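You operate a simulated robot arm through the tools that you are given. There is no shell and no other tool. Be economical: measure what you need, move in short steps, check, and stop when the job is done.

You run a simulated two-armed robot. Do the job below in one go: nothing can be reset, and whatever is moved stays where it is left.

TASK
Top up the cream bucket to its line through the sieve.
Fine: swing the spout back, rinse the sieve and put it back, shut the lid again, and leave no drips. Where these are worked on the way, their far stop is far enough and under half their travel is too little: swing spout.

Only the result counts: the job must be done as asked and must still hold three seconds after the hand-in. Knocking over, shifting, dropping, spilling or breaking anything else fails it. A push-on lid holds only when it is set on centred and level and pressed home; a screw cap is set on level and turned clockwise until tight.

THE ROBOT
Two 7-joint arms with two-finger parallel grippers on one trunk, on a base that drives. Base frame: it is fixed to the floor where the robot stands at the start and does not move with it; the origin is under the middle of the robot, x ahead of it, y to its left, z up. Lengths are in mm, angles in rad, forces in N, time in s.
The left shoulder is at the start at [60, 143, 833], the right one opposite. With the tool pointing down near the work surface each hand reaches from about 240 to 680 mm from the robot's upright axis, wherever it stands, measured 20 degrees to its own side. Places, roughly: black tank button [800, -200, 1200]; cream bucket [700, 0, 900]; cream lid [600, 0, 1000]; cream sieve [1000, -1000, 750]; rim of the cream bucket [700, 0, 1000]; something [800, 200, 800]; swing spout [700, -200, 1100]. Payload 1.57 kg a hand.
The tool frame of a hand sits at the grasp point between the pads (the TCP): z along the fingers, y along the line on which they close. The tips reach 30 mm beyond it. The gripper opens to 110 mm. The fingers are 24 mm wide and 12 mm thick; the gripper's body (48 by 112 mm) begins 78 mm behind the TCP.
Orientation is told as [roll, pitch, yaw] about the base's x, y, z axes, in that order, counted from this pose: with the fingers straight down and closing along the base's y, the tool's x points along the base's -x, its y along +y and its z along -z.

THE INTERFACE
- The arms move only by the tool nudge_tool. It takes "left_commands", "right_commands" or both (then of equal length, played together; a hand with none holds still); each is a list of rows, each a list of 7 numbers: the shift along the tool's x, y, z in m, then the turn, a rotation vector about the tool's x, y, z in rad, then the opening, from 0 (shut) to 1 (fully open). In form: [[dx, dy, dz, rx, ry, rz, gripper], ...]. A call has 1 to 10 rows; each row shifts and turns the commanded pose from where the row before left it, along the tool's axes as they then stand. Each row takes 0.2 s and may step no farther than 50 mm and 0.15 rad from the row before; otherwise, or with a gripper value out of range, the whole call is refused. A pose out of reach is approached as far as the arm can. The call stops where the force on the tool passes 90 N (or 10 N more than at its start, if that is more) or the arm is blocked; 0.2 s more then pass. The fingers move at their own pace (about 45 mm/s each) and stop on an object; they squeeze with about 41 N. The grip force told is the motor's: it shows also when the fingers shut on nothing. Time passes only in rows, and 0.2 s behind the last, so rows that do not move let the fingers close. The reply holds the time, the measured pose of the TCP, the force on the tool along the base axes, the opening and the grip force, in the units named above and with some noise, with the torque about the TCP (base axes, N m) and any sound that the robot's microphone picked up, and new pictures: "views" is both (left out), scene, wrist or none (wrist: the cameras of the hands that moved).
- Cameras (640 x 400 px; columns grow to the right, rows downward): "scene" is now at [59.8, -13.4, 1468.9]; the picture's right is [-0.13, -0.99, 0.00], its down [-0.50, 0.07, -0.86] and it looks along [0.85, -0.11, -0.51] (base axes); focal length 295 px, centre (320, 200). "left" rides on the left gripper at [70, -16, -141] in its tool frame; the picture's right is [0.23, 0.97, 0.00], its down [-0.86, 0.20, -0.48] and it looks along [-0.47, 0.11, 0.88] (tool axes); focal length 222 px, centre (320, 200). "right" rides on the right gripper at [70, 16, -141] in its tool frame; the picture's right is [-0.23, 0.97, 0.00], its down [-0.86, -0.20, -0.48] and it looks along [-0.47, -0.11, 0.88] (tool axes); focal length 222 px, centre (320, 200). There is no depth. A picture from a camera that has moved, and an enlarged one, comes with that camera's place and axes in the base frame and with its lens.
- move_column(by): slides the trunk up (or, below 0, down) by that many mm; the arms and the scene camera ride with it, the base frame stays. It gives what a move gives, with no picture.
- base_move(legs): drives the robot by 1 to 6 legs, each [ahead, left, turn to the left] in mm, mm and rad, along the robot's own axes; the way and the turn of a leg run together, so that a leg with both is an arc; at most 1500 mm and 3.142 rad a leg. The arms and the cameras ride along, it lands a little off, and it stops where it bumps. It gives what a move gives, and a new picture of the scene camera.
- turn_head(pan, tilt): turns the head with the scene camera to pan (to the left, within 1.501 rad either way) and tilt (down, from -0.506 to 1.204), counted from straight ahead of the robot. It gives what a move gives, and a new picture of the scene camera.
- zoom(camera, box): a new picture of the part [left, top, right, bottom] of that camera's present view, enlarged. No time passes.
- hand_in(): hands the job in; it is judged then, once.

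Go step by step. Nothing tells you exact positions but the pictures and the camera data: compare them with the known pose of the tool, close in by small moves and look again before you grip or let go. The budget is 120 turns and 260 pictures, counting those below and the enlarged ones. Unless the task says otherwise, let go and move clear before handing in, and close with one line.

The tools are called as a command line: name --argument value ..., lists and objects as JSON in quotes. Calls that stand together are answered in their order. nudge_tool: Moves the arms, as the interface text tells. Its arguments: {"type":"object","properties":{"left_commands":{"type":"array","items":{"type":"array","items":{"type":"number"}}},"right_commands":{"type":"array","items":{"type":"array","items":{"type":"number"}}},"views":{"type":"string","enum":["both","scene","wrist","none"]}},"required":[]} The other tools are called the same way: move_column (by) slides the trunk up or down; base_move (legs) drives the base; turn_head (pan, tilt) turns the head that bears the scene camera; zoom (camera, box) takes an enlarged picture of a part of a camera's view; hand_in () hands the job in.

At the start:

```text
clock: 0.0
left_tcp_pos: [453.4, 86.4, 998.4]
left_tool_rot: [-0.001, 0.002, 0.001]
left_ft_force: [-0.7, 0.0, 0.0]
left_moment: [0.0, 0.01, -0.01]
left_width: 110.1
left_grasp_force: 0.1
right_tcp_pos: [431.8, -310.6, 999.9]
right_tool_rot: [0.0, 0.0, -0.001]
right_ft_force: [0.2, -0.3, 0.2]
right_moment: [0.01, 0.03, 0.01]
right_width: 110.0
right_grasp_force: 0.0
trunk travel left (down, up): [-432.0, 158.0]
robot x, y, heading: [0.4, -3.4, -0.003]
head pan, tilt: [-0.133, 0.531]
```

scene: 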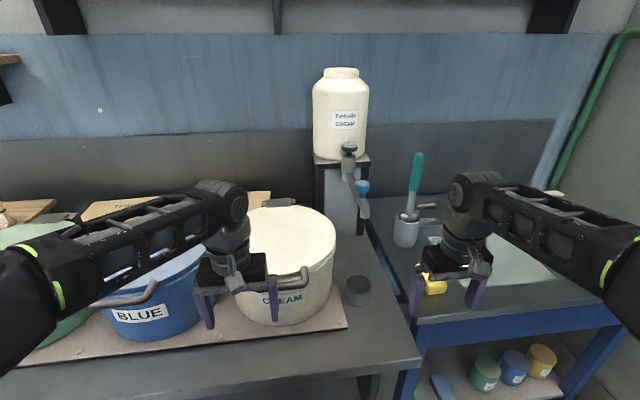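
right: 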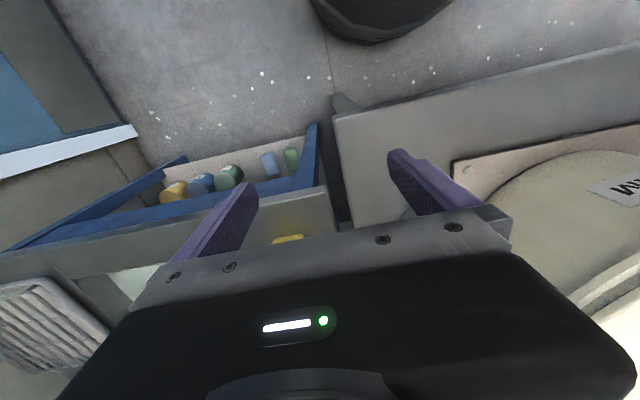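
left: 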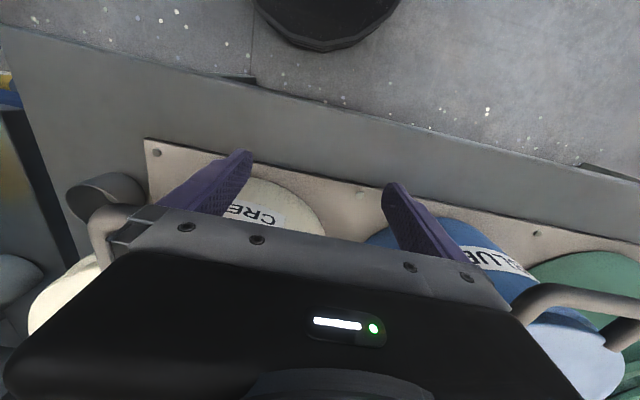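

I see the cream bucket with its lid ahead, a tank with a tap and a spout behind it, and a sink bench to the right. I'll look closer first.

zoom --camera "scene" --box '[220, 120, 400, 340]'

zoom --camera "scene" --box '[290, 60, 400, 220]'

turn_head --pan -0.75 --tilt 0.55

turn_head --pan 0.5 --tilt 0.6

```text
1.82 times, centred on (310, 230) of scene
camera zoom: at [59.8, -13.4, 1468.9], right [-0.13, -0.99, 0.0], down [-0.5, 0.07, -0.86], along [0.85, -0.11, -0.51], focal length 537 px, centre (338, 146)
```

zoom: 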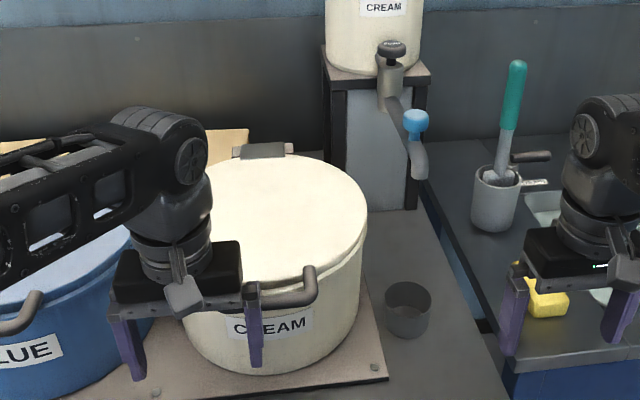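

```text
2.50 times, centred on (345, 140) of scene
camera zoom: at [59.8, -13.4, 1468.9], right [-0.13, -0.99, 0.0], down [-0.5, 0.07, -0.86], along [0.85, -0.11, -0.51], focal length 738 px, centre (258, 350)
```

zoom: 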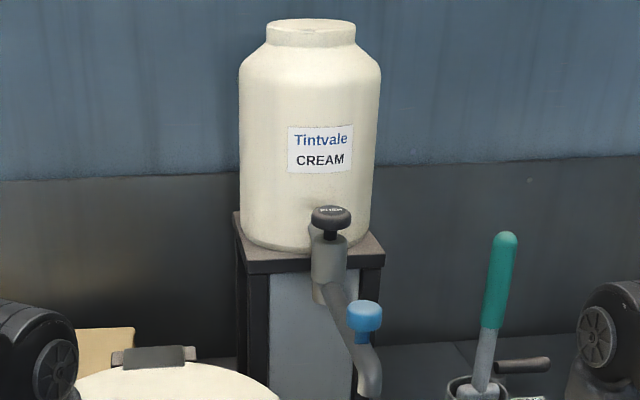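

```text
clock: 1.0
left_tcp_pos: [453.1, 86.1, 1000.1]
left_tool_rot: [0.001, -0.001, 0.001]
left_ft_force: [-0.3, -0.8, 0.1]
left_moment: [0.02, 0.01, 0.0]
left_width: 110.2
left_grasp_force: 0.1
right_tcp_pos: [431.5, -310.3, 999.0]
right_tool_rot: [0.0, 0.0, 0.001]
right_ft_force: [-0.1, 1.1, -0.1]
right_moment: [0.04, 0.0, -0.01]
right_width: 109.9
right_grasp_force: 0.1
trunk travel left (down, up): [-432.0, 158.0]
robot x, y, heading: [0.2, -0.2, 0.005]
head pan, tilt: [-0.75, 0.55]
camera scene: at [36.1, -62.7, 1467.2], right [-0.68, -0.73, 0.0], down [-0.38, 0.36, -0.85], along [0.62, -0.58, -0.52], focal length 295 px, centre (320, 200)
```

scene: 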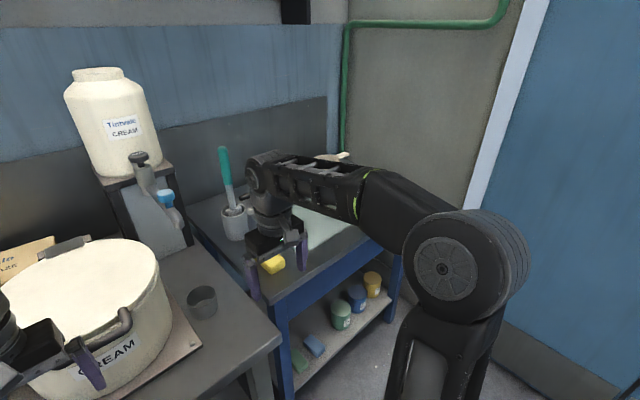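

```text
clock: 2.4
left_tcp_pos: [453.5, 86.0, 1000.3]
left_tool_rot: [0.001, 0.0, 0.002]
left_ft_force: [0.3, -0.2, -1.1]
left_moment: [0.03, -0.01, -0.03]
left_width: 110.1
left_grasp_force: 0.0
right_tcp_pos: [432.8, -311.7, 999.1]
right_tool_rot: [0.001, 0.001, 0.0]
right_ft_force: [0.3, 0.4, -0.4]
right_moment: [-0.02, 0.0, -0.03]
right_width: 110.0
right_grasp_force: 0.0
trunk travel left (down, up): [-432.0, 158.0]
robot x, y, heading: [1.8, -1.8, -0.001]
head pan, tilt: [0.499, 0.6]
camera scene: at [48.0, 40.7, 1462.7], right [0.48, -0.88, 0.0], down [-0.5, -0.27, -0.83], along [0.72, 0.39, -0.56], focal length 295 px, centre (320, 200)
```

scene: 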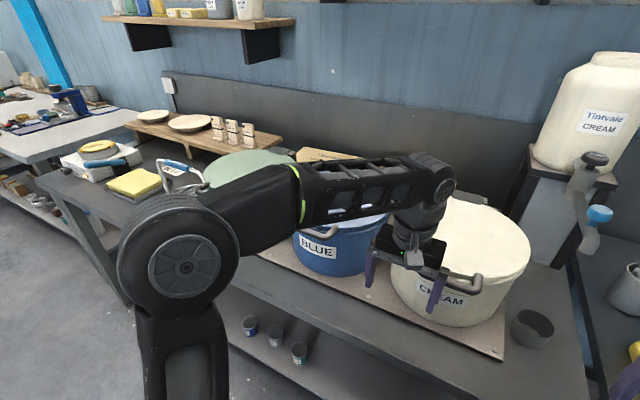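

The lid seems hinged at the back with a bar handle in front. I'll pull the hands back for a clear view of it and of the sink bench.

nudge_tool --left_commands '[[0.05, 0.03, 0, 0, 0, 0, 1], [0.05, 0.05, 0, 0, 0, 0, 1], [0.02, 0.05, 0, 0, 0, 0, 1], [0, 0.05, 0, 0, 0, 0, 1], [0, 0.05, 0, 0, 0, 0, 1], [0, 0.05, 0, 0, 0, 0, 1]]' --right_commands '[[0.05, 0, 0, 0, 0, 0, 1], [0.05, 0, 0, 0, 0, 0, 1], [0.04, 0.0, 0, 0, 0, 0, 1], [0.03, 0, 0, 0, 0, 0, 1], [0.0, 0, 0, 0, 0, 0, 1], [0.0, 0, 0, 0, 0, 0, 1]]' --views "none"

turn_head --pan -0.65 --tilt 0.5

turn_head --pan 0.0 --tilt 0.6

```text
refused: row 1 steps farther than a row can; nothing moved
```

```text
clock: 3.8
left_tcp_pos: [453.1, 86.0, 998.5]
left_tool_rot: [0.0, 0.0, 0.0]
left_ft_force: [0.4, 0.9, -0.3]
left_moment: [-0.02, -0.01, -0.02]
left_width: 110.1
left_grasp_force: 0.1
right_tcp_pos: [431.6, -311.5, 1000.6]
right_tool_rot: [-0.001, 0.001, 0.0]
right_ft_force: [-0.1, -1.3, 0.2]
right_moment: [-0.02, 0.0, 0.0]
right_width: 110.1
right_grasp_force: 0.0
trunk travel left (down, up): [-432.0, 158.0]
robot x, y, heading: [-1.1, 0.1, 0.001]
head pan, tilt: [-0.649, 0.499]
camera scene: at [42.8, -56.5, 1471.8], right [-0.6, -0.8, 0.0], down [-0.38, 0.29, -0.88], along [0.7, -0.53, -0.48], focal length 295 px, centre (320, 200)
```

scene: 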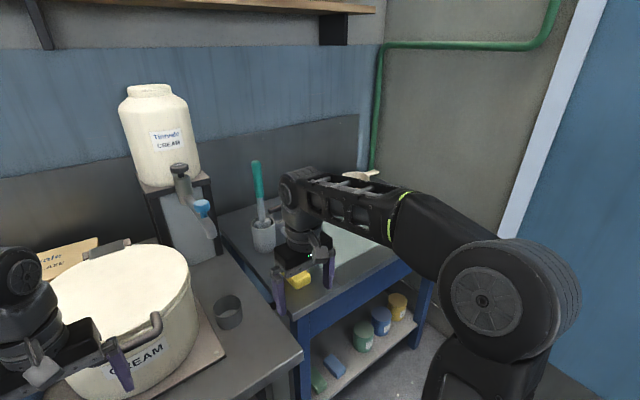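

```text
clock: 4.8
left_tcp_pos: [453.7, 86.2, 999.7]
left_tool_rot: [0.0, 0.0, 0.0]
left_ft_force: [-0.3, 1.0, 1.7]
left_moment: [-0.04, -0.02, 0.0]
left_width: 110.2
left_grasp_force: 0.0
right_tcp_pos: [432.9, -310.9, 999.9]
right_tool_rot: [0.001, 0.0, 0.001]
right_ft_force: [0.2, 0.2, 0.0]
right_moment: [-0.01, 0.0, 0.0]
right_width: 110.1
right_grasp_force: 0.0
trunk travel left (down, up): [-432.0, 158.0]
robot x, y, heading: [-0.7, -0.2, -0.001]
head pan, tilt: [0.0, 0.6]
camera scene: at [58.7, -1.6, 1462.7], right [0.0, -1.0, 0.0], down [-0.56, 0.0, -0.83], along [0.83, 0.0, -0.56], focal length 295 px, centre (320, 200)
```

scene: 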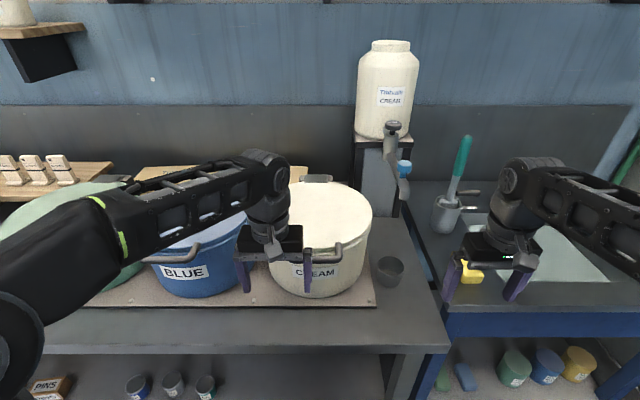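

Steps were too long; I'll repeat the retreat in smaller ones.

nudge_tool --left_commands '[[0.035, 0.035, 0, 0, 0, 0, 1], [0.035, 0.035, 0, 0, 0, 0, 1], [0.035, 0.035, 0, 0, 0, 0, 1], [0.02, 0.045, 0, 0, 0, 0, 1], [0, 0.05, 0, 0, 0, 0, 1], [0, 0.05, 0, 0, 0, 0, 1]]' --right_commands '[[0.05, 0, 0, 0, 0, 0, 1], [0.05, 0, 0, 0, 0, 0, 1], [0.05, 0.0, 0, 0, 0, 0, 1], [0.03, 0, 0, 0, 0, 0, 1], [0.0, 0, 0, 0, 0, 0, 1], [0.0, 0, 0, 0, 0, 0, 1]]' --views "none"

turn_head --pan -0.55 --tilt 0.5

turn_head --pan 0.1 --tilt 0.6

```text
clock: 6.2
left_tcp_pos: [328.4, 337.8, 997.7]
left_tool_rot: [-0.001, -0.002, 0.001]
left_ft_force: [-0.1, 0.0, 0.4]
left_moment: [-0.01, -0.02, 0.01]
left_width: 109.8
left_grasp_force: 0.0
right_tcp_pos: [250.2, -309.9, 999.1]
right_tool_rot: [0.0, 0.0, 0.0]
right_ft_force: [-0.8, 0.3, -0.4]
right_moment: [-0.03, 0.02, -0.02]
right_width: 110.0
right_grasp_force: 0.1
trunk travel left (down, up): [-432.0, 158.0]
robot x, y, heading: [0.4, 0.7, -0.003]
head pan, tilt: [0.0, 0.6]
```

```text
clock: 7.2
left_tcp_pos: [327.4, 335.9, 999.1]
left_tool_rot: [0.001, -0.002, 0.0]
left_ft_force: [0.6, 0.0, 0.2]
left_moment: [-0.01, -0.01, -0.01]
left_width: 110.1
left_grasp_force: 0.1
right_tcp_pos: [251.6, -309.9, 1000.2]
right_tool_rot: [0.001, 0.001, 0.0]
right_ft_force: [-0.9, 0.3, -0.2]
right_moment: [-0.02, 0.02, 0.0]
right_width: 109.7
right_grasp_force: 0.0
trunk travel left (down, up): [-432.0, 158.0]
robot x, y, heading: [-1.7, 3.7, -0.0]
head pan, tilt: [-0.55, 0.499]
camera scene: at [47.8, -48.9, 1471.8], right [-0.52, -0.85, 0.0], down [-0.41, 0.25, -0.88], along [0.75, -0.46, -0.48], focal length 295 px, centre (320, 200)
```

scene: 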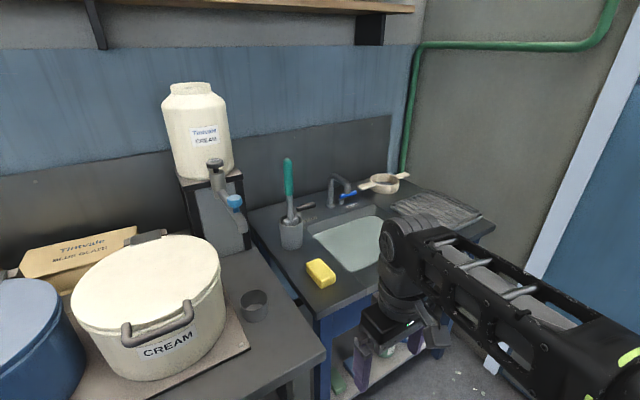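

```text
clock: 8.2
left_tcp_pos: [328.8, 336.1, 998.7]
left_tool_rot: [-0.002, -0.001, 0.0]
left_ft_force: [0.9, -0.3, 1.1]
left_moment: [0.0, -0.01, -0.01]
left_width: 110.4
left_grasp_force: 0.1
right_tcp_pos: [252.3, -311.0, 1000.2]
right_tool_rot: [-0.001, 0.0, 0.0]
right_ft_force: [0.6, 0.0, -1.0]
right_moment: [0.01, -0.01, -0.02]
right_width: 110.0
right_grasp_force: 0.0
trunk travel left (down, up): [-432.0, 158.0]
robot x, y, heading: [2.2, 0.2, -0.003]
head pan, tilt: [0.099, 0.6]
camera scene: at [58.2, 7.2, 1462.7], right [0.1, -1.0, 0.0], down [-0.56, -0.06, -0.83], along [0.82, 0.08, -0.56], focal length 295 px, centre (320, 200)
```

scene: 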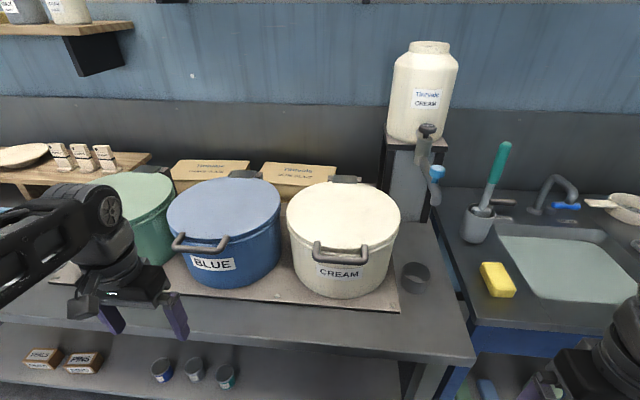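

Now I can see the sink, its blue-levered tap, the scouring items and the sieve. I'll enlarge these.

zoom --camera "scene" --box '[270, 160, 480, 310]'

turn_head --pan -0.75 --tilt 0.5

zoom --camera "scene" --box '[180, 130, 400, 270]'

```text
2.67 times, centred on (375, 235) of scene
camera zoom: at [58.2, 7.2, 1462.7], right [0.1, -1.0, 0.0], down [-0.56, -0.06, -0.83], along [0.82, 0.08, -0.56], focal length 788 px, centre (173, 107)
```

zoom: 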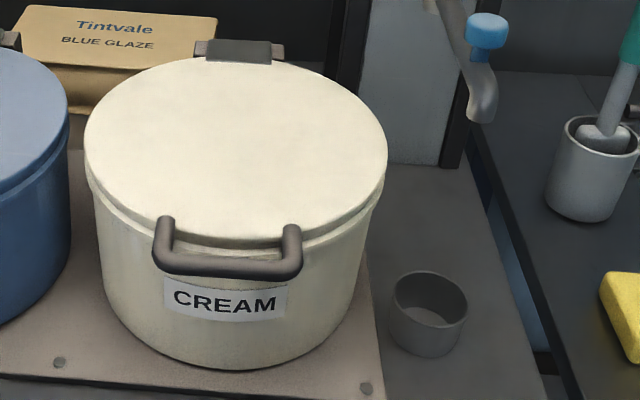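

```text
clock: 9.4
left_tcp_pos: [327.4, 336.8, 998.6]
left_tool_rot: [0.001, 0.0, 0.0]
left_ft_force: [0.6, -0.8, -1.1]
left_moment: [0.05, 0.01, 0.02]
left_width: 109.8
left_grasp_force: 0.1
right_tcp_pos: [251.1, -311.1, 1000.7]
right_tool_rot: [0.001, 0.001, 0.001]
right_ft_force: [-0.2, -0.3, 0.8]
right_moment: [0.0, 0.0, -0.02]
right_width: 110.1
right_grasp_force: 0.1
trunk travel left (down, up): [-432.0, 158.0]
robot x, y, heading: [-0.2, -0.2, 0.003]
head pan, tilt: [-0.75, 0.499]
camera scene: at [36.8, -63.5, 1471.8], right [-0.68, -0.73, 0.0], down [-0.35, 0.33, -0.88], along [0.64, -0.6, -0.48], focal length 295 px, centre (320, 200)
```

scene: 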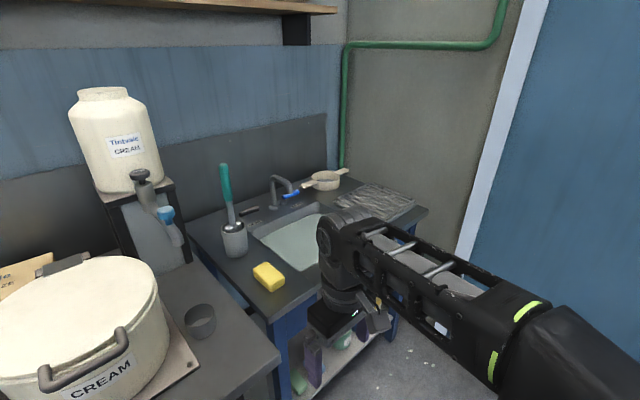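

```text
2.86 times, centred on (290, 200) of scene
camera zoom: at [36.8, -63.5, 1471.8], right [-0.68, -0.73, 0.0], down [-0.35, 0.33, -0.88], along [0.64, -0.6, -0.48], focal length 844 px, centre (406, 200)
```

zoom: 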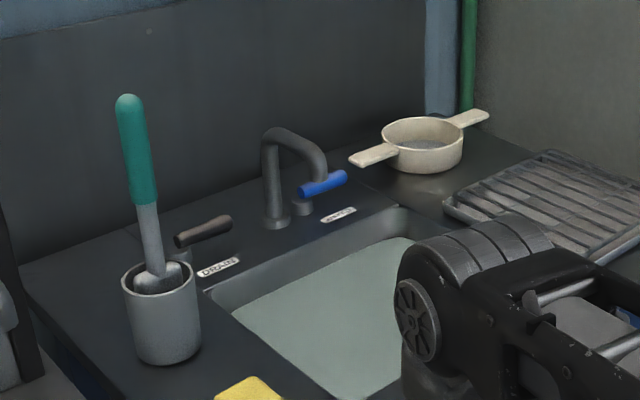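

The lid is hinged with a front bar, and the tank's spout (blue knob) hangs over a small drip cup with the push button above. I bring the left hand, yawed 90°, above the lid's bar to measure it.

nudge_tool --left_commands '[[-0.02, -0.041, -0.0103, 0, 0, 0, 1], [-0.02, -0.041, -0.0103, 0, 0, 0, 1], [-0.02, -0.041, -0.0103, 0, 0, 0, 1], [-0.02, -0.041, -0.0103, 0, 0, 0, 1], [-0.02, -0.041, -0.0103, 0, 0, 0, 1], [-0.02, -0.041, -0.0103, 0, 0, 0, 1], [-0.02, -0.041, -0.0103, 0, 0, 0, 1], [-0.02, -0.041, -0.0103, 0, 0, 0, 1]]' --views "none"

nudge_tool --left_commands '[[0, 0, 0, 0, 0, 0.15, 1], [0, 0, 0, 0, 0, 0.15, 1], [0, 0, 0, 0, 0, 0.15, 1], [0, 0, 0, 0, 0, 0.15, 1], [0, 0, 0, 0, 0, 0.15, 1], [0, 0, 0, 0, 0, 0.15, 1], [0, 0, 0, 0, 0, 0.15, 1], [0, 0, 0, 0, 0, 0.15, 1], [0, 0, 0, 0, 0, 0.15, 1], [0, 0, 0, 0, 0, 0.15, 1]]' --views "wrist"

turn_head --pan 0.0 --tilt 0.6

```text
clock: 11.2
left_tcp_pos: [460.4, 52.7, 1020.1]
left_tool_rot: [0.004, 0.006, -0.002]
left_ft_force: [-57.2, 27.5, 18.5]
left_moment: [-1.17, -0.75, -2.51]
left_width: 84.4
left_grasp_force: 0.1
left hand out of reach, approached as far as the arm can: row 4, 5, 7, 8
right_tcp_pos: [245.9, -307.8, 1002.7]
right_tool_rot: [-0.002, -0.005, 0.001]
right_ft_force: [0.0, -0.6, 0.4]
right_moment: [0.05, -0.02, 0.0]
right_width: 110.1
right_grasp_force: 0.0
trunk travel left (down, up): [-432.0, 158.0]
robot x, y, heading: [-1.0, 2.5, -0.001]
head pan, tilt: [-0.75, 0.499]
```

```text
clock: 13.4
left_tcp_pos: [465.8, 75.6, 1016.8]
left_tool_rot: [-0.007, 0.016, -1.468]
left_ft_force: [-33.7, 82.2, -0.3]
left_moment: [-1.19, -0.52, 4.5]
left_width: 86.9
left_grasp_force: 0.0
left hand out of reach, approached as far as the arm can: row 1, 2, 10
right_tcp_pos: [248.2, -302.0, 1003.8]
right_tool_rot: [-0.01, -0.002, 0.004]
right_ft_force: [0.0, 0.3, 0.1]
right_moment: [0.04, 0.02, 0.05]
right_width: 110.1
right_grasp_force: 0.0
trunk travel left (down, up): [-432.0, 158.0]
robot x, y, heading: [-0.3, 1.1, 0.006]
head pan, tilt: [-0.75, 0.499]
camera left: at [444.1, 142.4, 1158.3], right [0.95, 0.33, 0.0], down [0.29, -0.84, 0.46], along [0.15, -0.44, -0.89], focal length 222 px, centre (320, 200)
```

left: 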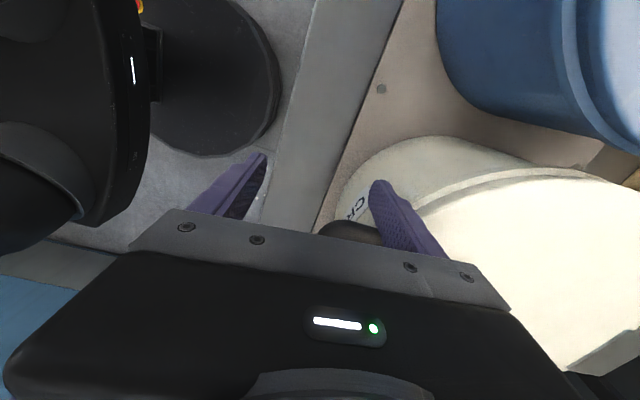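

```text
clock: 14.5
left_tcp_pos: [465.7, 74.9, 1015.7]
left_tool_rot: [-0.008, 0.018, -1.47]
left_ft_force: [-34.3, 82.7, 0.8]
left_moment: [-1.19, -0.55, 4.03]
left_width: 86.4
left_grasp_force: 0.0
right_tcp_pos: [248.0, -302.9, 1003.8]
right_tool_rot: [-0.009, -0.005, 0.005]
right_ft_force: [0.1, -0.6, -0.1]
right_moment: [0.0, 0.0, 0.0]
right_width: 110.1
right_grasp_force: 0.0
trunk travel left (down, up): [-432.0, 158.0]
robot x, y, heading: [-1.1, 2.4, 0.008]
head pan, tilt: [0.0, 0.6]
camera scene: at [53.5, 10.5, 1462.9], right [0.0, -1.0, 0.01], down [-0.56, -0.01, -0.83], along [0.83, 0.0, -0.56], focal length 295 px, centre (320, 200)
```

scene: 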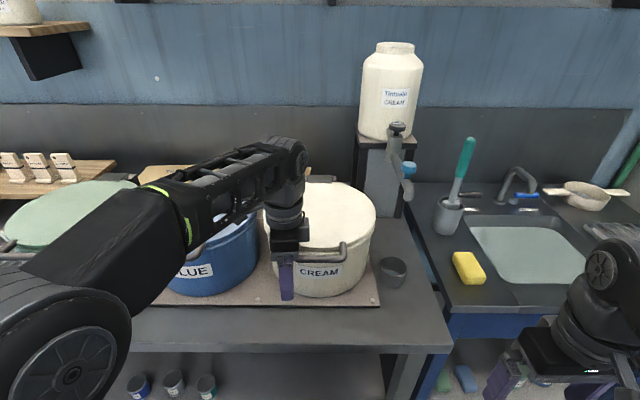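

The left finger is leaning on the bar (82 N sideways): I back it off to the left at once, then raise the trunk.

nudge_tool --left_commands '[[0.03, 0, 0, 0, 0, 0, 1], [0.04, 0, 0, 0, 0, 0, 1], [0.04, -0.02, 0, 0, 0, 0, 1]]' --views "wrist"

zoom --camera "scene" --box '[250, 160, 420, 310]'

```text
clock: 15.3
left_tcp_pos: [442.3, 156.5, 1020.2]
left_tool_rot: [0.003, 0.0, -1.501]
left_ft_force: [-0.4, 0.5, -0.6]
left_moment: [-0.02, -0.03, 0.04]
left_width: 110.2
left_grasp_force: 0.0
right_tcp_pos: [249.7, -311.3, 999.4]
right_tool_rot: [0.001, -0.002, -0.001]
right_ft_force: [0.0, -0.3, 0.2]
right_moment: [0.0, -0.01, -0.03]
right_width: 110.0
right_grasp_force: 0.0
trunk travel left (down, up): [-432.0, 158.0]
robot x, y, heading: [1.7, -3.3, -0.003]
head pan, tilt: [0.0, 0.6]
camera left: at [421.5, 226.9, 1159.5], right [0.96, 0.29, 0.0], down [0.26, -0.84, 0.48], along [0.14, -0.46, -0.88], focal length 222 px, centre (320, 200)
```

left: 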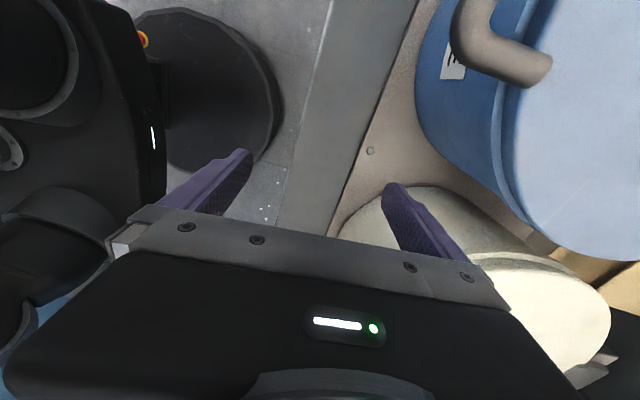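

```text
2.67 times, centred on (335, 235) of scene
camera zoom: at [58.0, -1.8, 1462.8], right [0.0, -1.0, 0.0], down [-0.56, 0.0, -0.83], along [0.83, 0.0, -0.56], focal length 788 px, centre (280, 107)
```

zoom: 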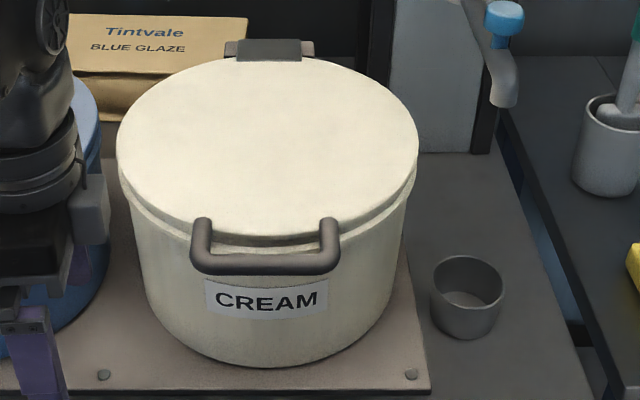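

The bucket did not shift and the hand is free. I measure the bar at about [522, 10, 990], 140 mm long; I raise the trunk for height.

move_column --by 100

turn_head --pan 0.0 --tilt 0.65

```text
clock: 16.6
left_tcp_pos: [441.5, 158.4, 1117.8]
left_tool_rot: [0.0, 0.001, -1.5]
left_ft_force: [0.1, -1.1, 0.8]
left_moment: [0.01, 0.03, 0.02]
left_width: 110.0
left_grasp_force: 0.2
right_tcp_pos: [251.8, -311.3, 1100.2]
right_tool_rot: [0.0, 0.0, -0.001]
right_ft_force: [-0.3, 0.0, 0.7]
right_moment: [-0.01, -0.01, -0.01]
right_width: 110.0
right_grasp_force: 0.1
trunk travel left (down, up): [-532.0, 58.0]
robot x, y, heading: [-0.7, 1.3, -0.005]
head pan, tilt: [0.0, 0.6]
```

```text
clock: 17.3
left_tcp_pos: [443.0, 158.5, 1117.3]
left_tool_rot: [0.001, 0.0, -1.498]
left_ft_force: [0.3, -0.4, -0.7]
left_moment: [0.02, 0.04, 0.03]
left_width: 109.9
left_grasp_force: 0.2
right_tcp_pos: [251.1, -310.3, 1099.6]
right_tool_rot: [-0.002, 0.001, -0.002]
right_ft_force: [0.0, -1.0, 0.5]
right_moment: [0.02, 0.01, 0.0]
right_width: 110.1
right_grasp_force: 0.0
trunk travel left (down, up): [-532.0, 58.0]
robot x, y, heading: [1.0, 3.7, -0.003]
head pan, tilt: [0.0, 0.649]
camera scene: at [57.0, -1.5, 1558.5], right [0.0, -1.0, 0.0], down [-0.6, 0.0, -0.8], along [0.8, 0.0, -0.6], focal length 295 px, centre (320, 200)
```

scene: 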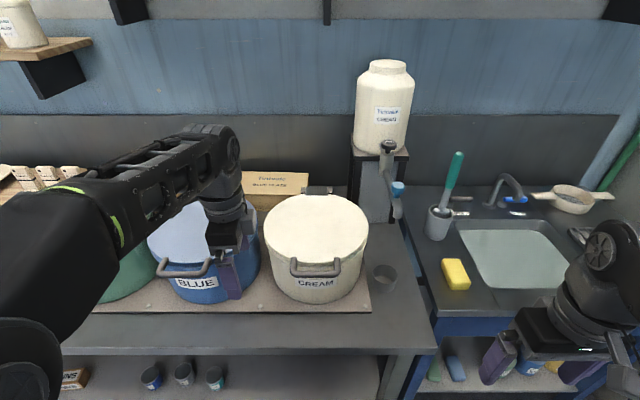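

The trunk is up. I bring the left hand above the bar.

nudge_tool --left_commands '[[-0.031, 0.0152, 0, 0, 0, 0, 1], [-0.031, 0.0152, 0, 0, 0, 0, 1], [-0.031, 0.0152, 0, 0, 0, 0, 1], [-0.031, 0.0152, 0, 0, 0, 0, 1], [-0.031, 0.0152, 0, 0, 0, 0.07, 1], [0, 0, 0.02, 0, 0, 0, 1]]'

```text
clock: 18.7
left_tcp_pos: [514.8, 16.3, 1075.7]
left_tool_rot: [0.001, 0.0, -1.569]
left_ft_force: [0.1, 0.1, -0.3]
left_moment: [0.0, 0.03, -0.01]
left_width: 109.7
left_grasp_force: 0.1
left hand out of reach, approached as far as the arm can: row 3, 4, 5
right_tcp_pos: [251.6, -310.9, 1099.8]
right_tool_rot: [0.0, 0.001, 0.0]
right_ft_force: [0.4, 0.8, 0.6]
right_moment: [-0.03, 0.02, 0.02]
right_width: 110.2
right_grasp_force: 0.1
trunk travel left (down, up): [-532.0, 58.0]
robot x, y, heading: [-0.1, -2.9, -0.002]
head pan, tilt: [0.0, 0.649]
camera scene: at [56.9, -1.3, 1558.5], right [0.0, -1.0, 0.0], down [-0.6, 0.0, -0.8], along [0.8, 0.0, -0.6], focal length 295 px, centre (320, 200)
camera left: at [499.2, 86.1, 1216.2], right [0.97, 0.23, 0.0], down [0.2, -0.85, 0.48], along [0.11, -0.47, -0.88], focal length 222 px, centre (320, 200)
```

scene: 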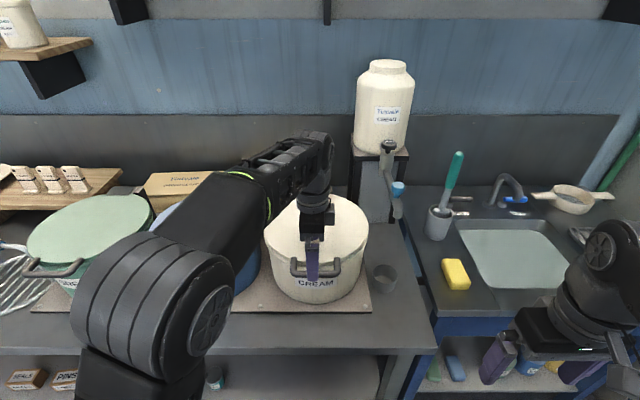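
left: 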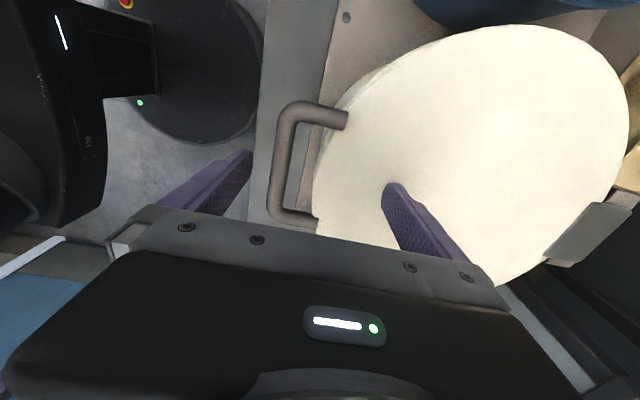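

From the wrist view I refine the bar to about [484, 12, 1040] and the hinge near x 755. The arm is at its reach limit, so I withdraw the hand a bit and drive the base forward 120 mm.

nudge_tool --left_commands '[[0, -0.04, -0.01, 0, 0, 0, 1], [0, -0.04, -0.01, 0, 0, 0, 1], [0, -0.04, -0.01, 0, 0, 0, 1], [0, -0.03, 0, 0, 0, 0, 1]]' --views "none"

base_move --legs '[[120, 0, 0]]'

nudge_tool --left_commands '[[0, 0, 0, 0, 0, 0, 1]]' --views "wrist"

```text
clock: 19.7
left_tcp_pos: [365.0, 15.2, 1104.3]
left_tool_rot: [-0.001, 0.0, -1.569]
left_ft_force: [0.0, 0.8, 1.2]
left_moment: [-0.02, -0.04, 0.0]
left_width: 110.2
left_grasp_force: 0.0
right_tcp_pos: [250.7, -310.9, 1099.8]
right_tool_rot: [-0.001, 0.0, 0.0]
right_ft_force: [0.8, 0.0, 0.1]
right_moment: [0.0, -0.03, -0.02]
right_width: 110.1
right_grasp_force: 0.0
trunk travel left (down, up): [-532.0, 58.0]
robot x, y, heading: [-0.8, 0.1, 0.001]
head pan, tilt: [0.0, 0.649]
```

```text
clock: 20.9
left_tcp_pos: [487.3, 15.0, 1105.1]
left_tool_rot: [-0.002, -0.001, -1.57]
left_ft_force: [0.3, 0.6, 0.4]
left_moment: [-0.02, 0.04, 0.0]
left_width: 110.0
left_grasp_force: 0.1
right_tcp_pos: [374.1, -311.9, 1099.2]
right_tool_rot: [0.0, 0.002, 0.001]
right_ft_force: [0.0, -0.3, -0.4]
right_moment: [0.0, 0.05, 0.03]
right_width: 110.0
right_grasp_force: 0.0
trunk travel left (down, up): [-532.0, 58.0]
robot x, y, heading: [123.8, -2.0, 0.002]
head pan, tilt: [0.0, 0.649]
camera scene: at [179.8, -1.5, 1558.3], right [0.0, -1.0, 0.0], down [-0.61, 0.0, -0.8], along [0.8, 0.0, -0.61], focal length 295 px, centre (320, 200)
```

scene: 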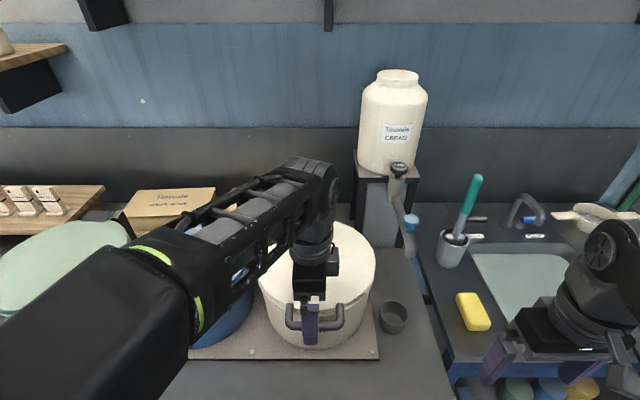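

```text
clock: 21.3
left_tcp_pos: [486.8, 14.2, 1104.4]
left_tool_rot: [0.001, 0.001, -1.568]
left_ft_force: [0.7, 0.6, 0.7]
left_moment: [-0.01, 0.03, -0.01]
left_width: 109.8
left_grasp_force: 0.0
right_tcp_pos: [372.9, -310.2, 1099.3]
right_tool_rot: [0.0, 0.001, 0.003]
right_ft_force: [-0.6, -0.2, 0.0]
right_moment: [0.01, -0.01, -0.01]
right_width: 110.1
right_grasp_force: 0.0
trunk travel left (down, up): [-532.0, 58.0]
robot x, y, heading: [118.4, -1.6, 0.003]
head pan, tilt: [0.0, 0.649]
camera left: at [470.8, 86.1, 1245.2], right [0.97, 0.23, 0.0], down [0.2, -0.85, 0.48], along [0.11, -0.47, -0.88], focal length 222 px, centre (320, 200)
```

left: 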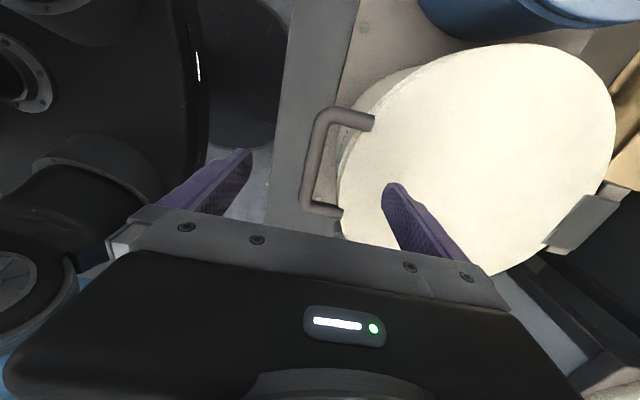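

Bar refined to about [481, 8, 1025]. I narrow the gripper and lower so both fingers straddle the bar, checking just above.

nudge_tool --left_commands '[[-0.006, -0.006, 0.01, 0, 0, 0, 0.25], [0, 0, 0.014, 0, 0, 0, 0.25], [0, 0, 0, 0, 0, 0, 0.25], [0, 0, 0, 0, 0, 0, 0.25], [0, 0, 0, 0, 0, 0, 0.25]]'

zoom --camera "scene" --box '[260, 250, 380, 350]'

```text
clock: 22.5
left_tcp_pos: [479.6, 8.5, 1080.8]
left_tool_rot: [0.001, -0.001, -1.57]
left_ft_force: [0.0, -0.8, 0.2]
left_moment: [-0.01, -0.02, 0.02]
left_width: 27.4
left_grasp_force: 0.1
right_tcp_pos: [373.2, -310.3, 1099.7]
right_tool_rot: [0.0, 0.0, 0.002]
right_ft_force: [-1.4, -0.1, 0.3]
right_moment: [0.0, 0.01, 0.0]
right_width: 109.9
right_grasp_force: 0.0
trunk travel left (down, up): [-532.0, 58.0]
robot x, y, heading: [122.8, -2.6, -0.001]
head pan, tilt: [0.0, 0.649]
camera scene: at [177.7, -1.5, 1558.4], right [0.0, -1.0, 0.0], down [-0.6, 0.0, -0.8], along [0.8, 0.0, -0.6], focal length 295 px, centre (320, 200)
camera left: at [464.5, 79.9, 1221.2], right [0.97, 0.23, 0.0], down [0.2, -0.85, 0.48], along [0.11, -0.47, -0.88], focal length 222 px, centre (320, 200)
```

scene: 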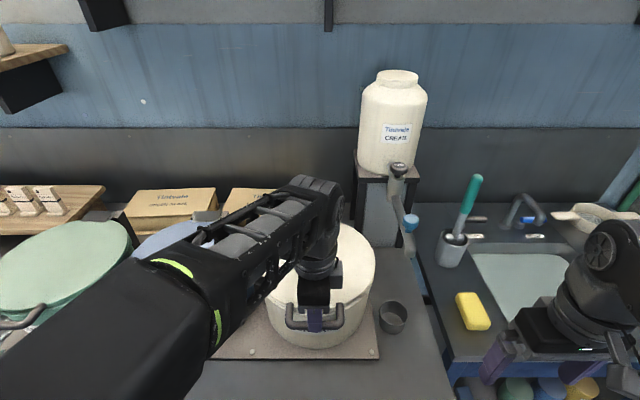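
left: 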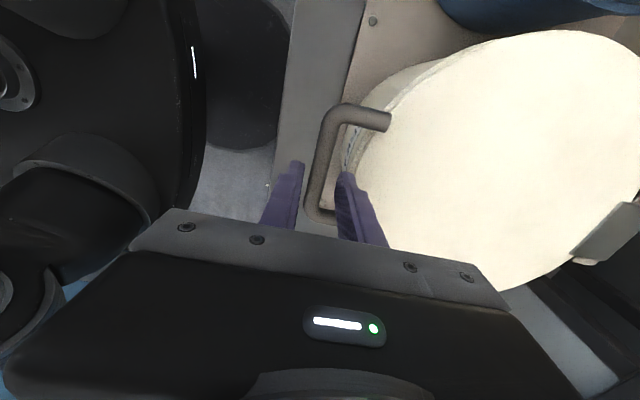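

```text
4.00 times, centred on (320, 300) of scene
camera zoom: at [177.7, -1.5, 1558.4], right [0.0, -1.0, 0.0], down [-0.6, 0.0, -0.8], along [0.8, 0.0, -0.6], focal length 1182 px, centre (320, -200)
```

zoom: 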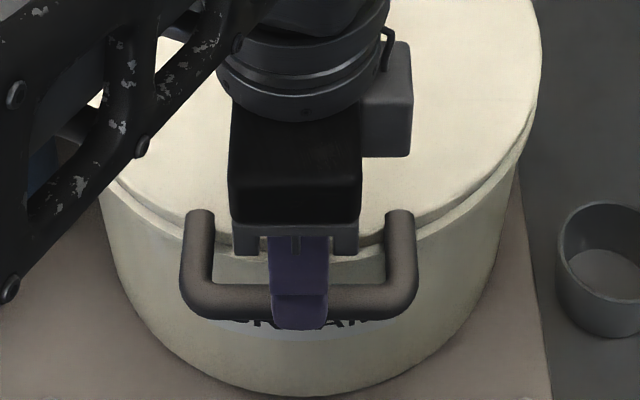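

The bar lies between the fingers in line. I lower onto it and close.

nudge_tool --left_commands '[[0, 0.001, 0.025, 0, 0, 0, 0.25], [0, 0, 0.015, 0, 0, 0, 0.25], [0, 0, 0.013, 0, 0, 0, 0.25], [0, 0, 0, 0, 0, 0, 0], [0, 0, 0, 0, 0, 0, 0], [0, 0, 0, 0, 0, 0, 0]]'

```text
clock: 23.9
left_tcp_pos: [480.2, 9.1, 1026.6]
left_tool_rot: [0.001, -0.001, -1.567]
left_ft_force: [-0.8, -0.9, -2.5]
left_moment: [0.19, 0.05, 0.72]
left_width: 15.7
left_grasp_force: 31.0
right_tcp_pos: [372.6, -310.6, 1100.0]
right_tool_rot: [0.0, 0.001, 0.001]
right_ft_force: [-0.4, -0.5, 0.0]
right_moment: [0.0, 0.0, -0.01]
right_width: 110.0
right_grasp_force: 0.2
trunk travel left (down, up): [-532.0, 58.0]
robot x, y, heading: [120.0, -1.6, 0.004]
head pan, tilt: [0.0, 0.649]
camera scene: at [177.7, -1.7, 1558.4], right [0.0, -1.0, 0.0], down [-0.6, 0.0, -0.8], along [0.8, 0.0, -0.6], focal length 295 px, centre (320, 200)
camera left: at [465.2, 79.8, 1168.1], right [0.97, 0.23, 0.0], down [0.2, -0.85, 0.48], along [0.11, -0.47, -0.88], focal length 222 px, centre (320, 200)
```

scene: 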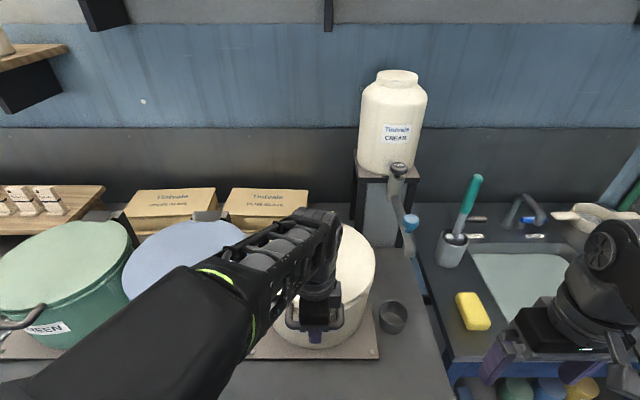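
left: 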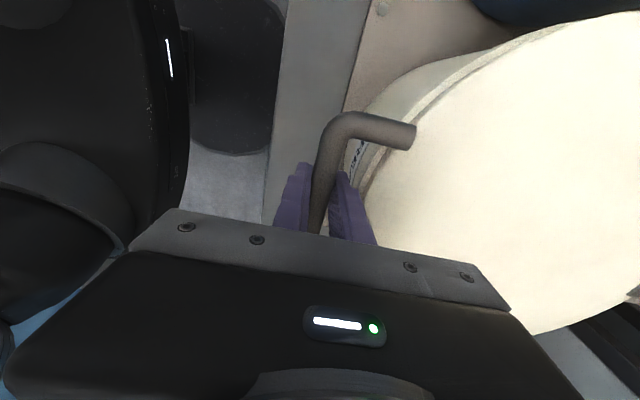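

The bar is gripped (16 mm). So the fingers can pivot about it without fouling the lid edge, I regrip nearer the tips and begin lifting along an arc about the hinge.

nudge_tool --left_commands '[[0, 0, 0, 0, 0, 0, 0.2], [0, 0, -0.013, 0, 0, 0, 0.2], [0, 0, 0, 0, 0, 0, 0], [0, 0, 0, 0, 0, 0, 0], [0, 0, -0.02, 0, 0, 0, 0], [0, 0.002, -0.025, 0, 0, 0, 0], [0, 0.005, -0.03, 0, 0, 0, 0]]'

```text
clock: 25.5
left_tcp_pos: [489.1, 8.1, 1115.6]
left_tool_rot: [0.001, 0.0, -1.568]
left_ft_force: [6.1, -2.5, -2.9]
left_moment: [0.15, 0.04, 0.56]
left_width: 15.8
left_grasp_force: 31.3
right_tcp_pos: [373.3, -310.2, 1099.3]
right_tool_rot: [-0.001, 0.001, 0.002]
right_ft_force: [0.1, 0.0, 0.5]
right_moment: [-0.01, 0.0, 0.01]
right_width: 109.8
right_grasp_force: 0.0
trunk travel left (down, up): [-532.0, 58.0]
robot x, y, heading: [119.3, 0.9, 0.002]
head pan, tilt: [0.0, 0.649]
camera scene: at [179.3, -1.9, 1558.3], right [0.0, -1.0, 0.0], down [-0.61, 0.0, -0.8], along [0.8, 0.0, -0.61], focal length 295 px, centre (320, 200)
camera left: at [473.3, 79.9, 1256.6], right [0.97, 0.23, 0.0], down [0.2, -0.85, 0.48], along [0.11, -0.47, -0.88], focal length 222 px, centre (320, 200)
```

scene: 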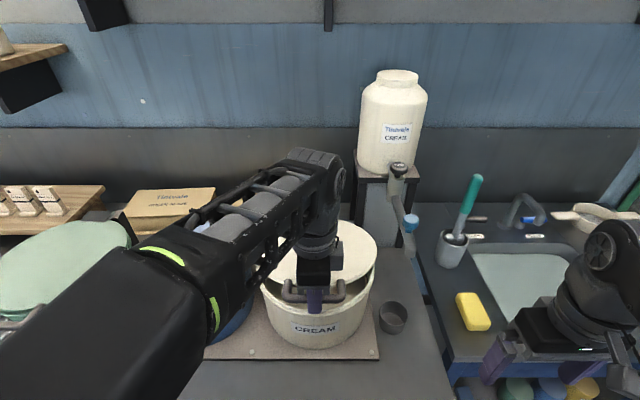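
left: 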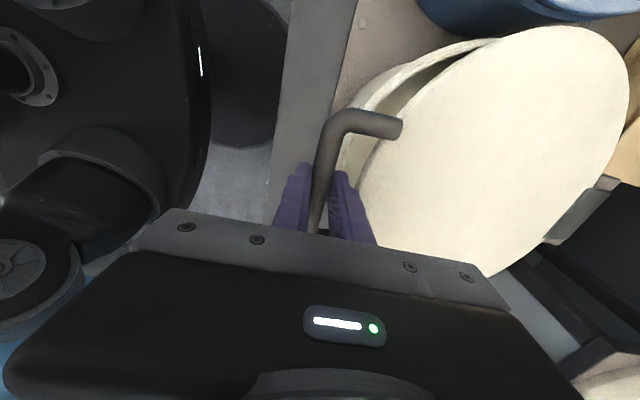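

The lid lifts freely. I continue along the arc, pitching the fingers forward gradually.

nudge_tool --left_commands '[[0, 0.01, -0.0339, -0.08, 0, 0, 0], [0, 0.0166, -0.0305, -0.08, 0, 0, 0], [0, 0.0226, -0.0261, -0.08, 0, 0, 0], [0, 0.0276, -0.0206, -0.08, 0, 0, 0], [0, 0.0313, -0.0144, -0.08, 0, 0, 0]]'

```text
clock: 26.7
left_tcp_pos: [570.6, 9.6, 1265.0]
left_tool_rot: [0.409, 0.0, -1.57]
left_ft_force: [-29.5, -0.9, 27.6]
left_moment: [0.12, -0.09, 0.34]
left_width: 15.7
left_grasp_force: 31.6
right_tcp_pos: [366.1, -311.1, 1101.6]
right_tool_rot: [0.001, -0.006, 0.0]
right_ft_force: [0.1, 0.3, -0.6]
right_moment: [0.01, 0.01, 0.01]
right_width: 109.8
right_grasp_force: 0.1
trunk travel left (down, up): [-532.0, 58.0]
robot x, y, heading: [119.7, 3.2, -0.003]
head pan, tilt: [0.0, 0.649]
camera scene: at [169.5, -1.7, 1559.0], right [0.0, -1.0, 0.0], down [-0.6, 0.0, -0.8], along [0.8, 0.0, -0.6], focal length 295 px, centre (320, 200)
camera left: at [500.2, 79.8, 1387.3], right [0.89, 0.23, 0.39], down [-0.01, -0.86, 0.52], along [0.45, -0.47, -0.76], focal length 222 px, centre (320, 200)
```

scene: 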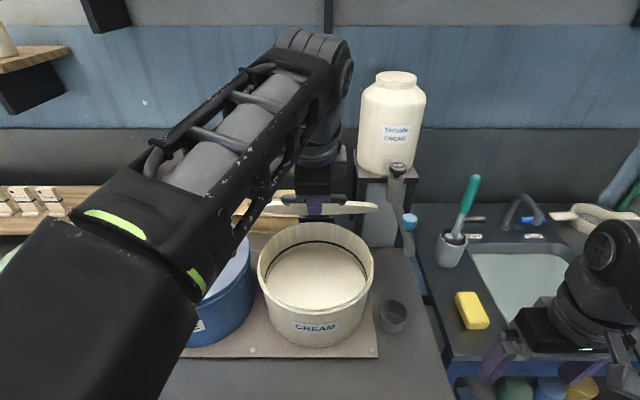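
left: 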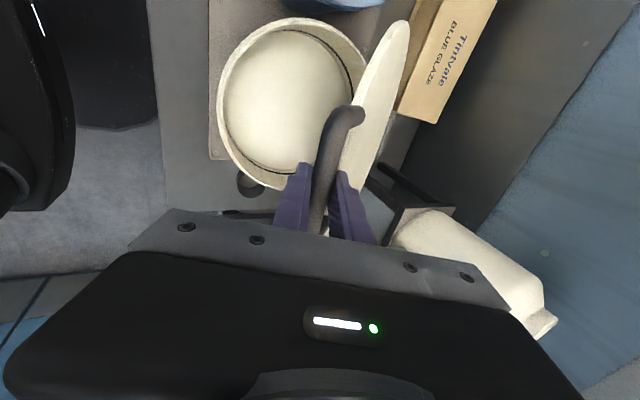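

The lid is well up; the bucket shows a dark fill line inside, with the level below it. I refit the arc (hinge about [780, 1033], radius 300) and go on.

nudge_tool --left_commands '[[0, 0.0279, -0.0189, -0.1, 0, 0, 0], [0, 0.0348, -0.0019, -0.1, 0, 0, 0], [0, 0.034, 0.0061, -0.1, 0, 0, 0], [0, 0.032, 0.0136, -0.1, 0, 0, 0]]'

```text
clock: 27.7
left_tcp_pos: [682.1, 9.6, 1341.9]
left_tool_rot: [0.819, -0.002, -1.57]
left_ft_force: [-24.6, -0.8, 46.5]
left_moment: [0.27, 1.84, -0.02]
left_width: 19.6
left_grasp_force: 33.5
right_tcp_pos: [365.9, -310.9, 1101.8]
right_tool_rot: [0.0, -0.008, 0.001]
right_ft_force: [0.1, 0.2, 1.2]
right_moment: [0.01, 0.02, 0.02]
right_width: 110.1
right_grasp_force: 0.0
trunk travel left (down, up): [-532.0, 58.0]
robot x, y, heading: [124.5, 0.7, -0.003]
head pan, tilt: [0.0, 0.649]
camera scene: at [168.0, -1.8, 1559.5], right [0.0, -1.0, 0.0], down [-0.6, 0.0, -0.8], along [0.8, 0.0, -0.6], focal length 295 px, centre (320, 200)
camera left: at [568.5, 80.4, 1425.2], right [0.67, 0.23, 0.71], down [-0.21, -0.85, 0.47], along [0.72, -0.47, -0.52], focal length 222 px, centre (320, 200)
```

scene: 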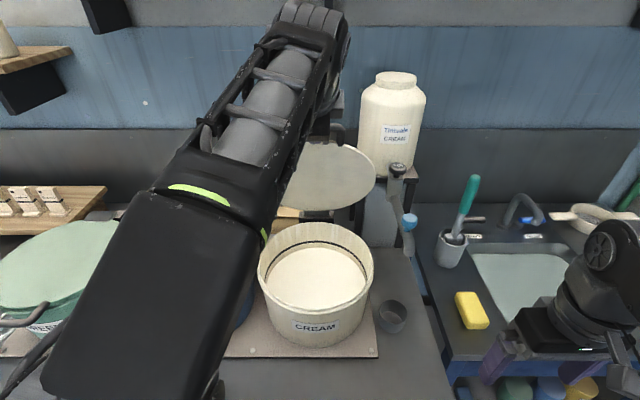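
left: 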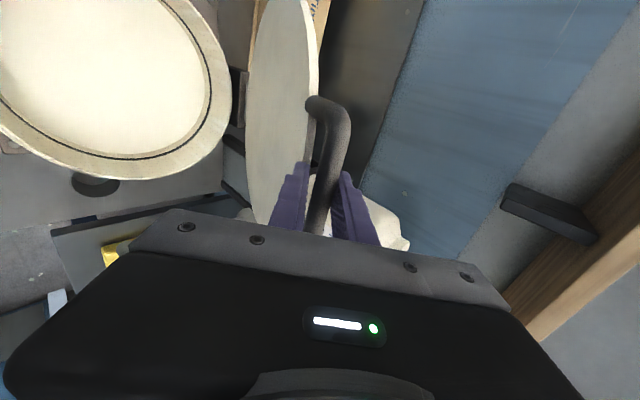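

The lid stands at about 73° with the bar near the fingertips. I keep pushing it gently rearward toward its stop.

nudge_tool --left_commands '[[0, 0.0297, 0.0201, 0, 0, 0, 0], [0, 0.026, 0.0236, 0, 0, 0, 0]]'

```text
clock: 28.4
left_tcp_pos: [752.9, 9.7, 1364.7]
left_tool_rot: [0.852, -0.009, -1.58]
left_ft_force: [-8.6, 3.2, 42.6]
left_moment: [0.06, 0.93, -0.75]
left_width: 24.9
left_grasp_force: 36.4
right_tcp_pos: [369.8, -309.7, 1100.1]
right_tool_rot: [0.001, -0.001, 0.001]
right_ft_force: [0.2, 0.3, 0.4]
right_moment: [0.0, 0.01, 0.03]
right_width: 109.8
right_grasp_force: 0.0
trunk travel left (down, up): [-532.0, 58.0]
robot x, y, heading: [124.3, 1.3, 0.001]
head pan, tilt: [0.0, 0.649]
stopped in row 2 (left hand): the force on the tool passed its limit at 111 N (the readings are from after the stop); the commanded pose is now the measured one
camera scene: at [174.6, -0.8, 1558.2], right [0.0, -1.0, 0.0], down [-0.6, 0.0, -0.8], along [0.8, 0.0, -0.6], focal length 295 px, centre (320, 200)
camera left: at [637.5, 82.2, 1443.9], right [0.64, 0.23, 0.73], down [-0.24, -0.85, 0.47], along [0.73, -0.48, -0.49], focal length 222 px, centre (320, 200)
```

scene: 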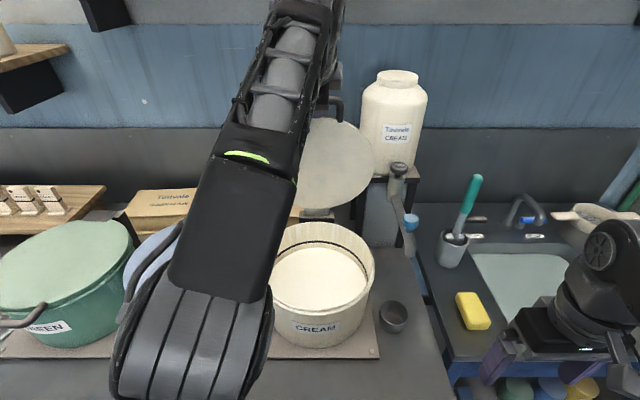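
left: 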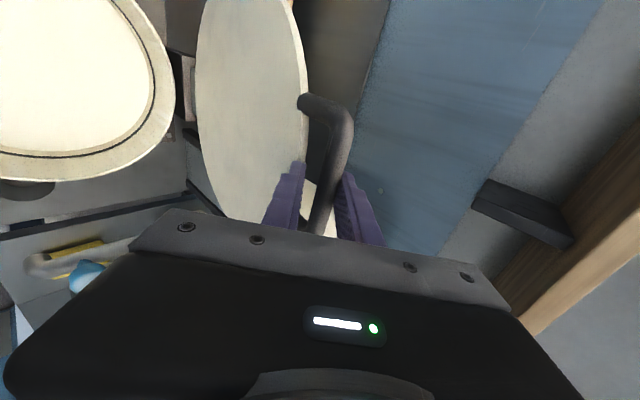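

The fingers wedged between lid edge and bar. I open slightly to relieve this while keeping the near finger in front of the lid, then push on.

nudge_tool --left_commands '[[0, 0, 0, 0, 0, 0, 0.35], [0, 0, 0, 0, 0, 0, 0.35], [0, 0.015, 0.005, 0, 0, 0, 0.35], [0, 0.015, 0.008, 0, 0, 0, 0.35]]'

```text
clock: 29.4
left_tcp_pos: [784.6, 8.9, 1368.8]
left_tool_rot: [0.834, -0.006, -1.576]
left_ft_force: [-0.4, -0.8, 20.1]
left_moment: [0.01, -0.16, 0.03]
left_width: 29.5
left_grasp_force: 0.1
right_tcp_pos: [371.1, -310.5, 1099.7]
right_tool_rot: [0.0, -0.001, 0.001]
right_ft_force: [-0.4, -0.8, -0.4]
right_moment: [0.01, 0.02, 0.04]
right_width: 109.8
right_grasp_force: 0.1
trunk travel left (down, up): [-532.0, 58.0]
robot x, y, heading: [117.4, 0.6, -0.005]
head pan, tilt: [0.0, 0.649]
camera scene: at [176.2, -1.7, 1558.3], right [0.0, -1.0, 0.0], down [-0.6, 0.0, -0.8], along [0.8, 0.0, -0.6], focal length 295 px, centre (320, 200)
camera left: at [670.6, 80.8, 1450.1], right [0.66, 0.23, 0.72], down [-0.23, -0.85, 0.48], along [0.72, -0.47, -0.51], focal length 222 px, centre (320, 200)
```

scene: 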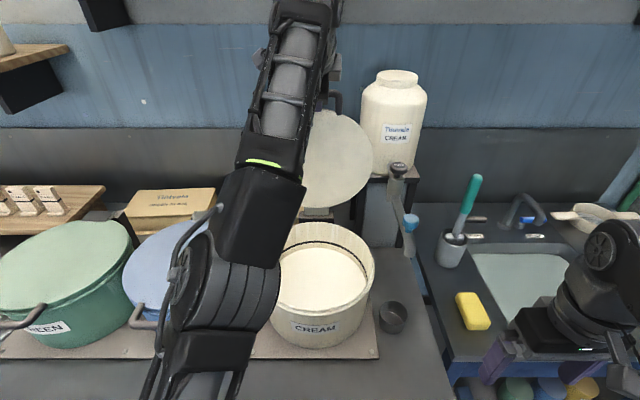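
left: 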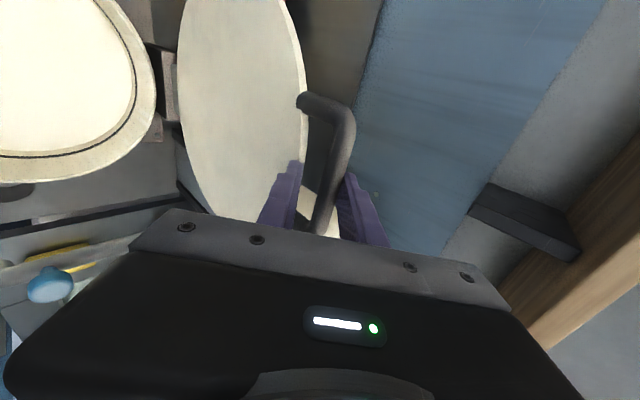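

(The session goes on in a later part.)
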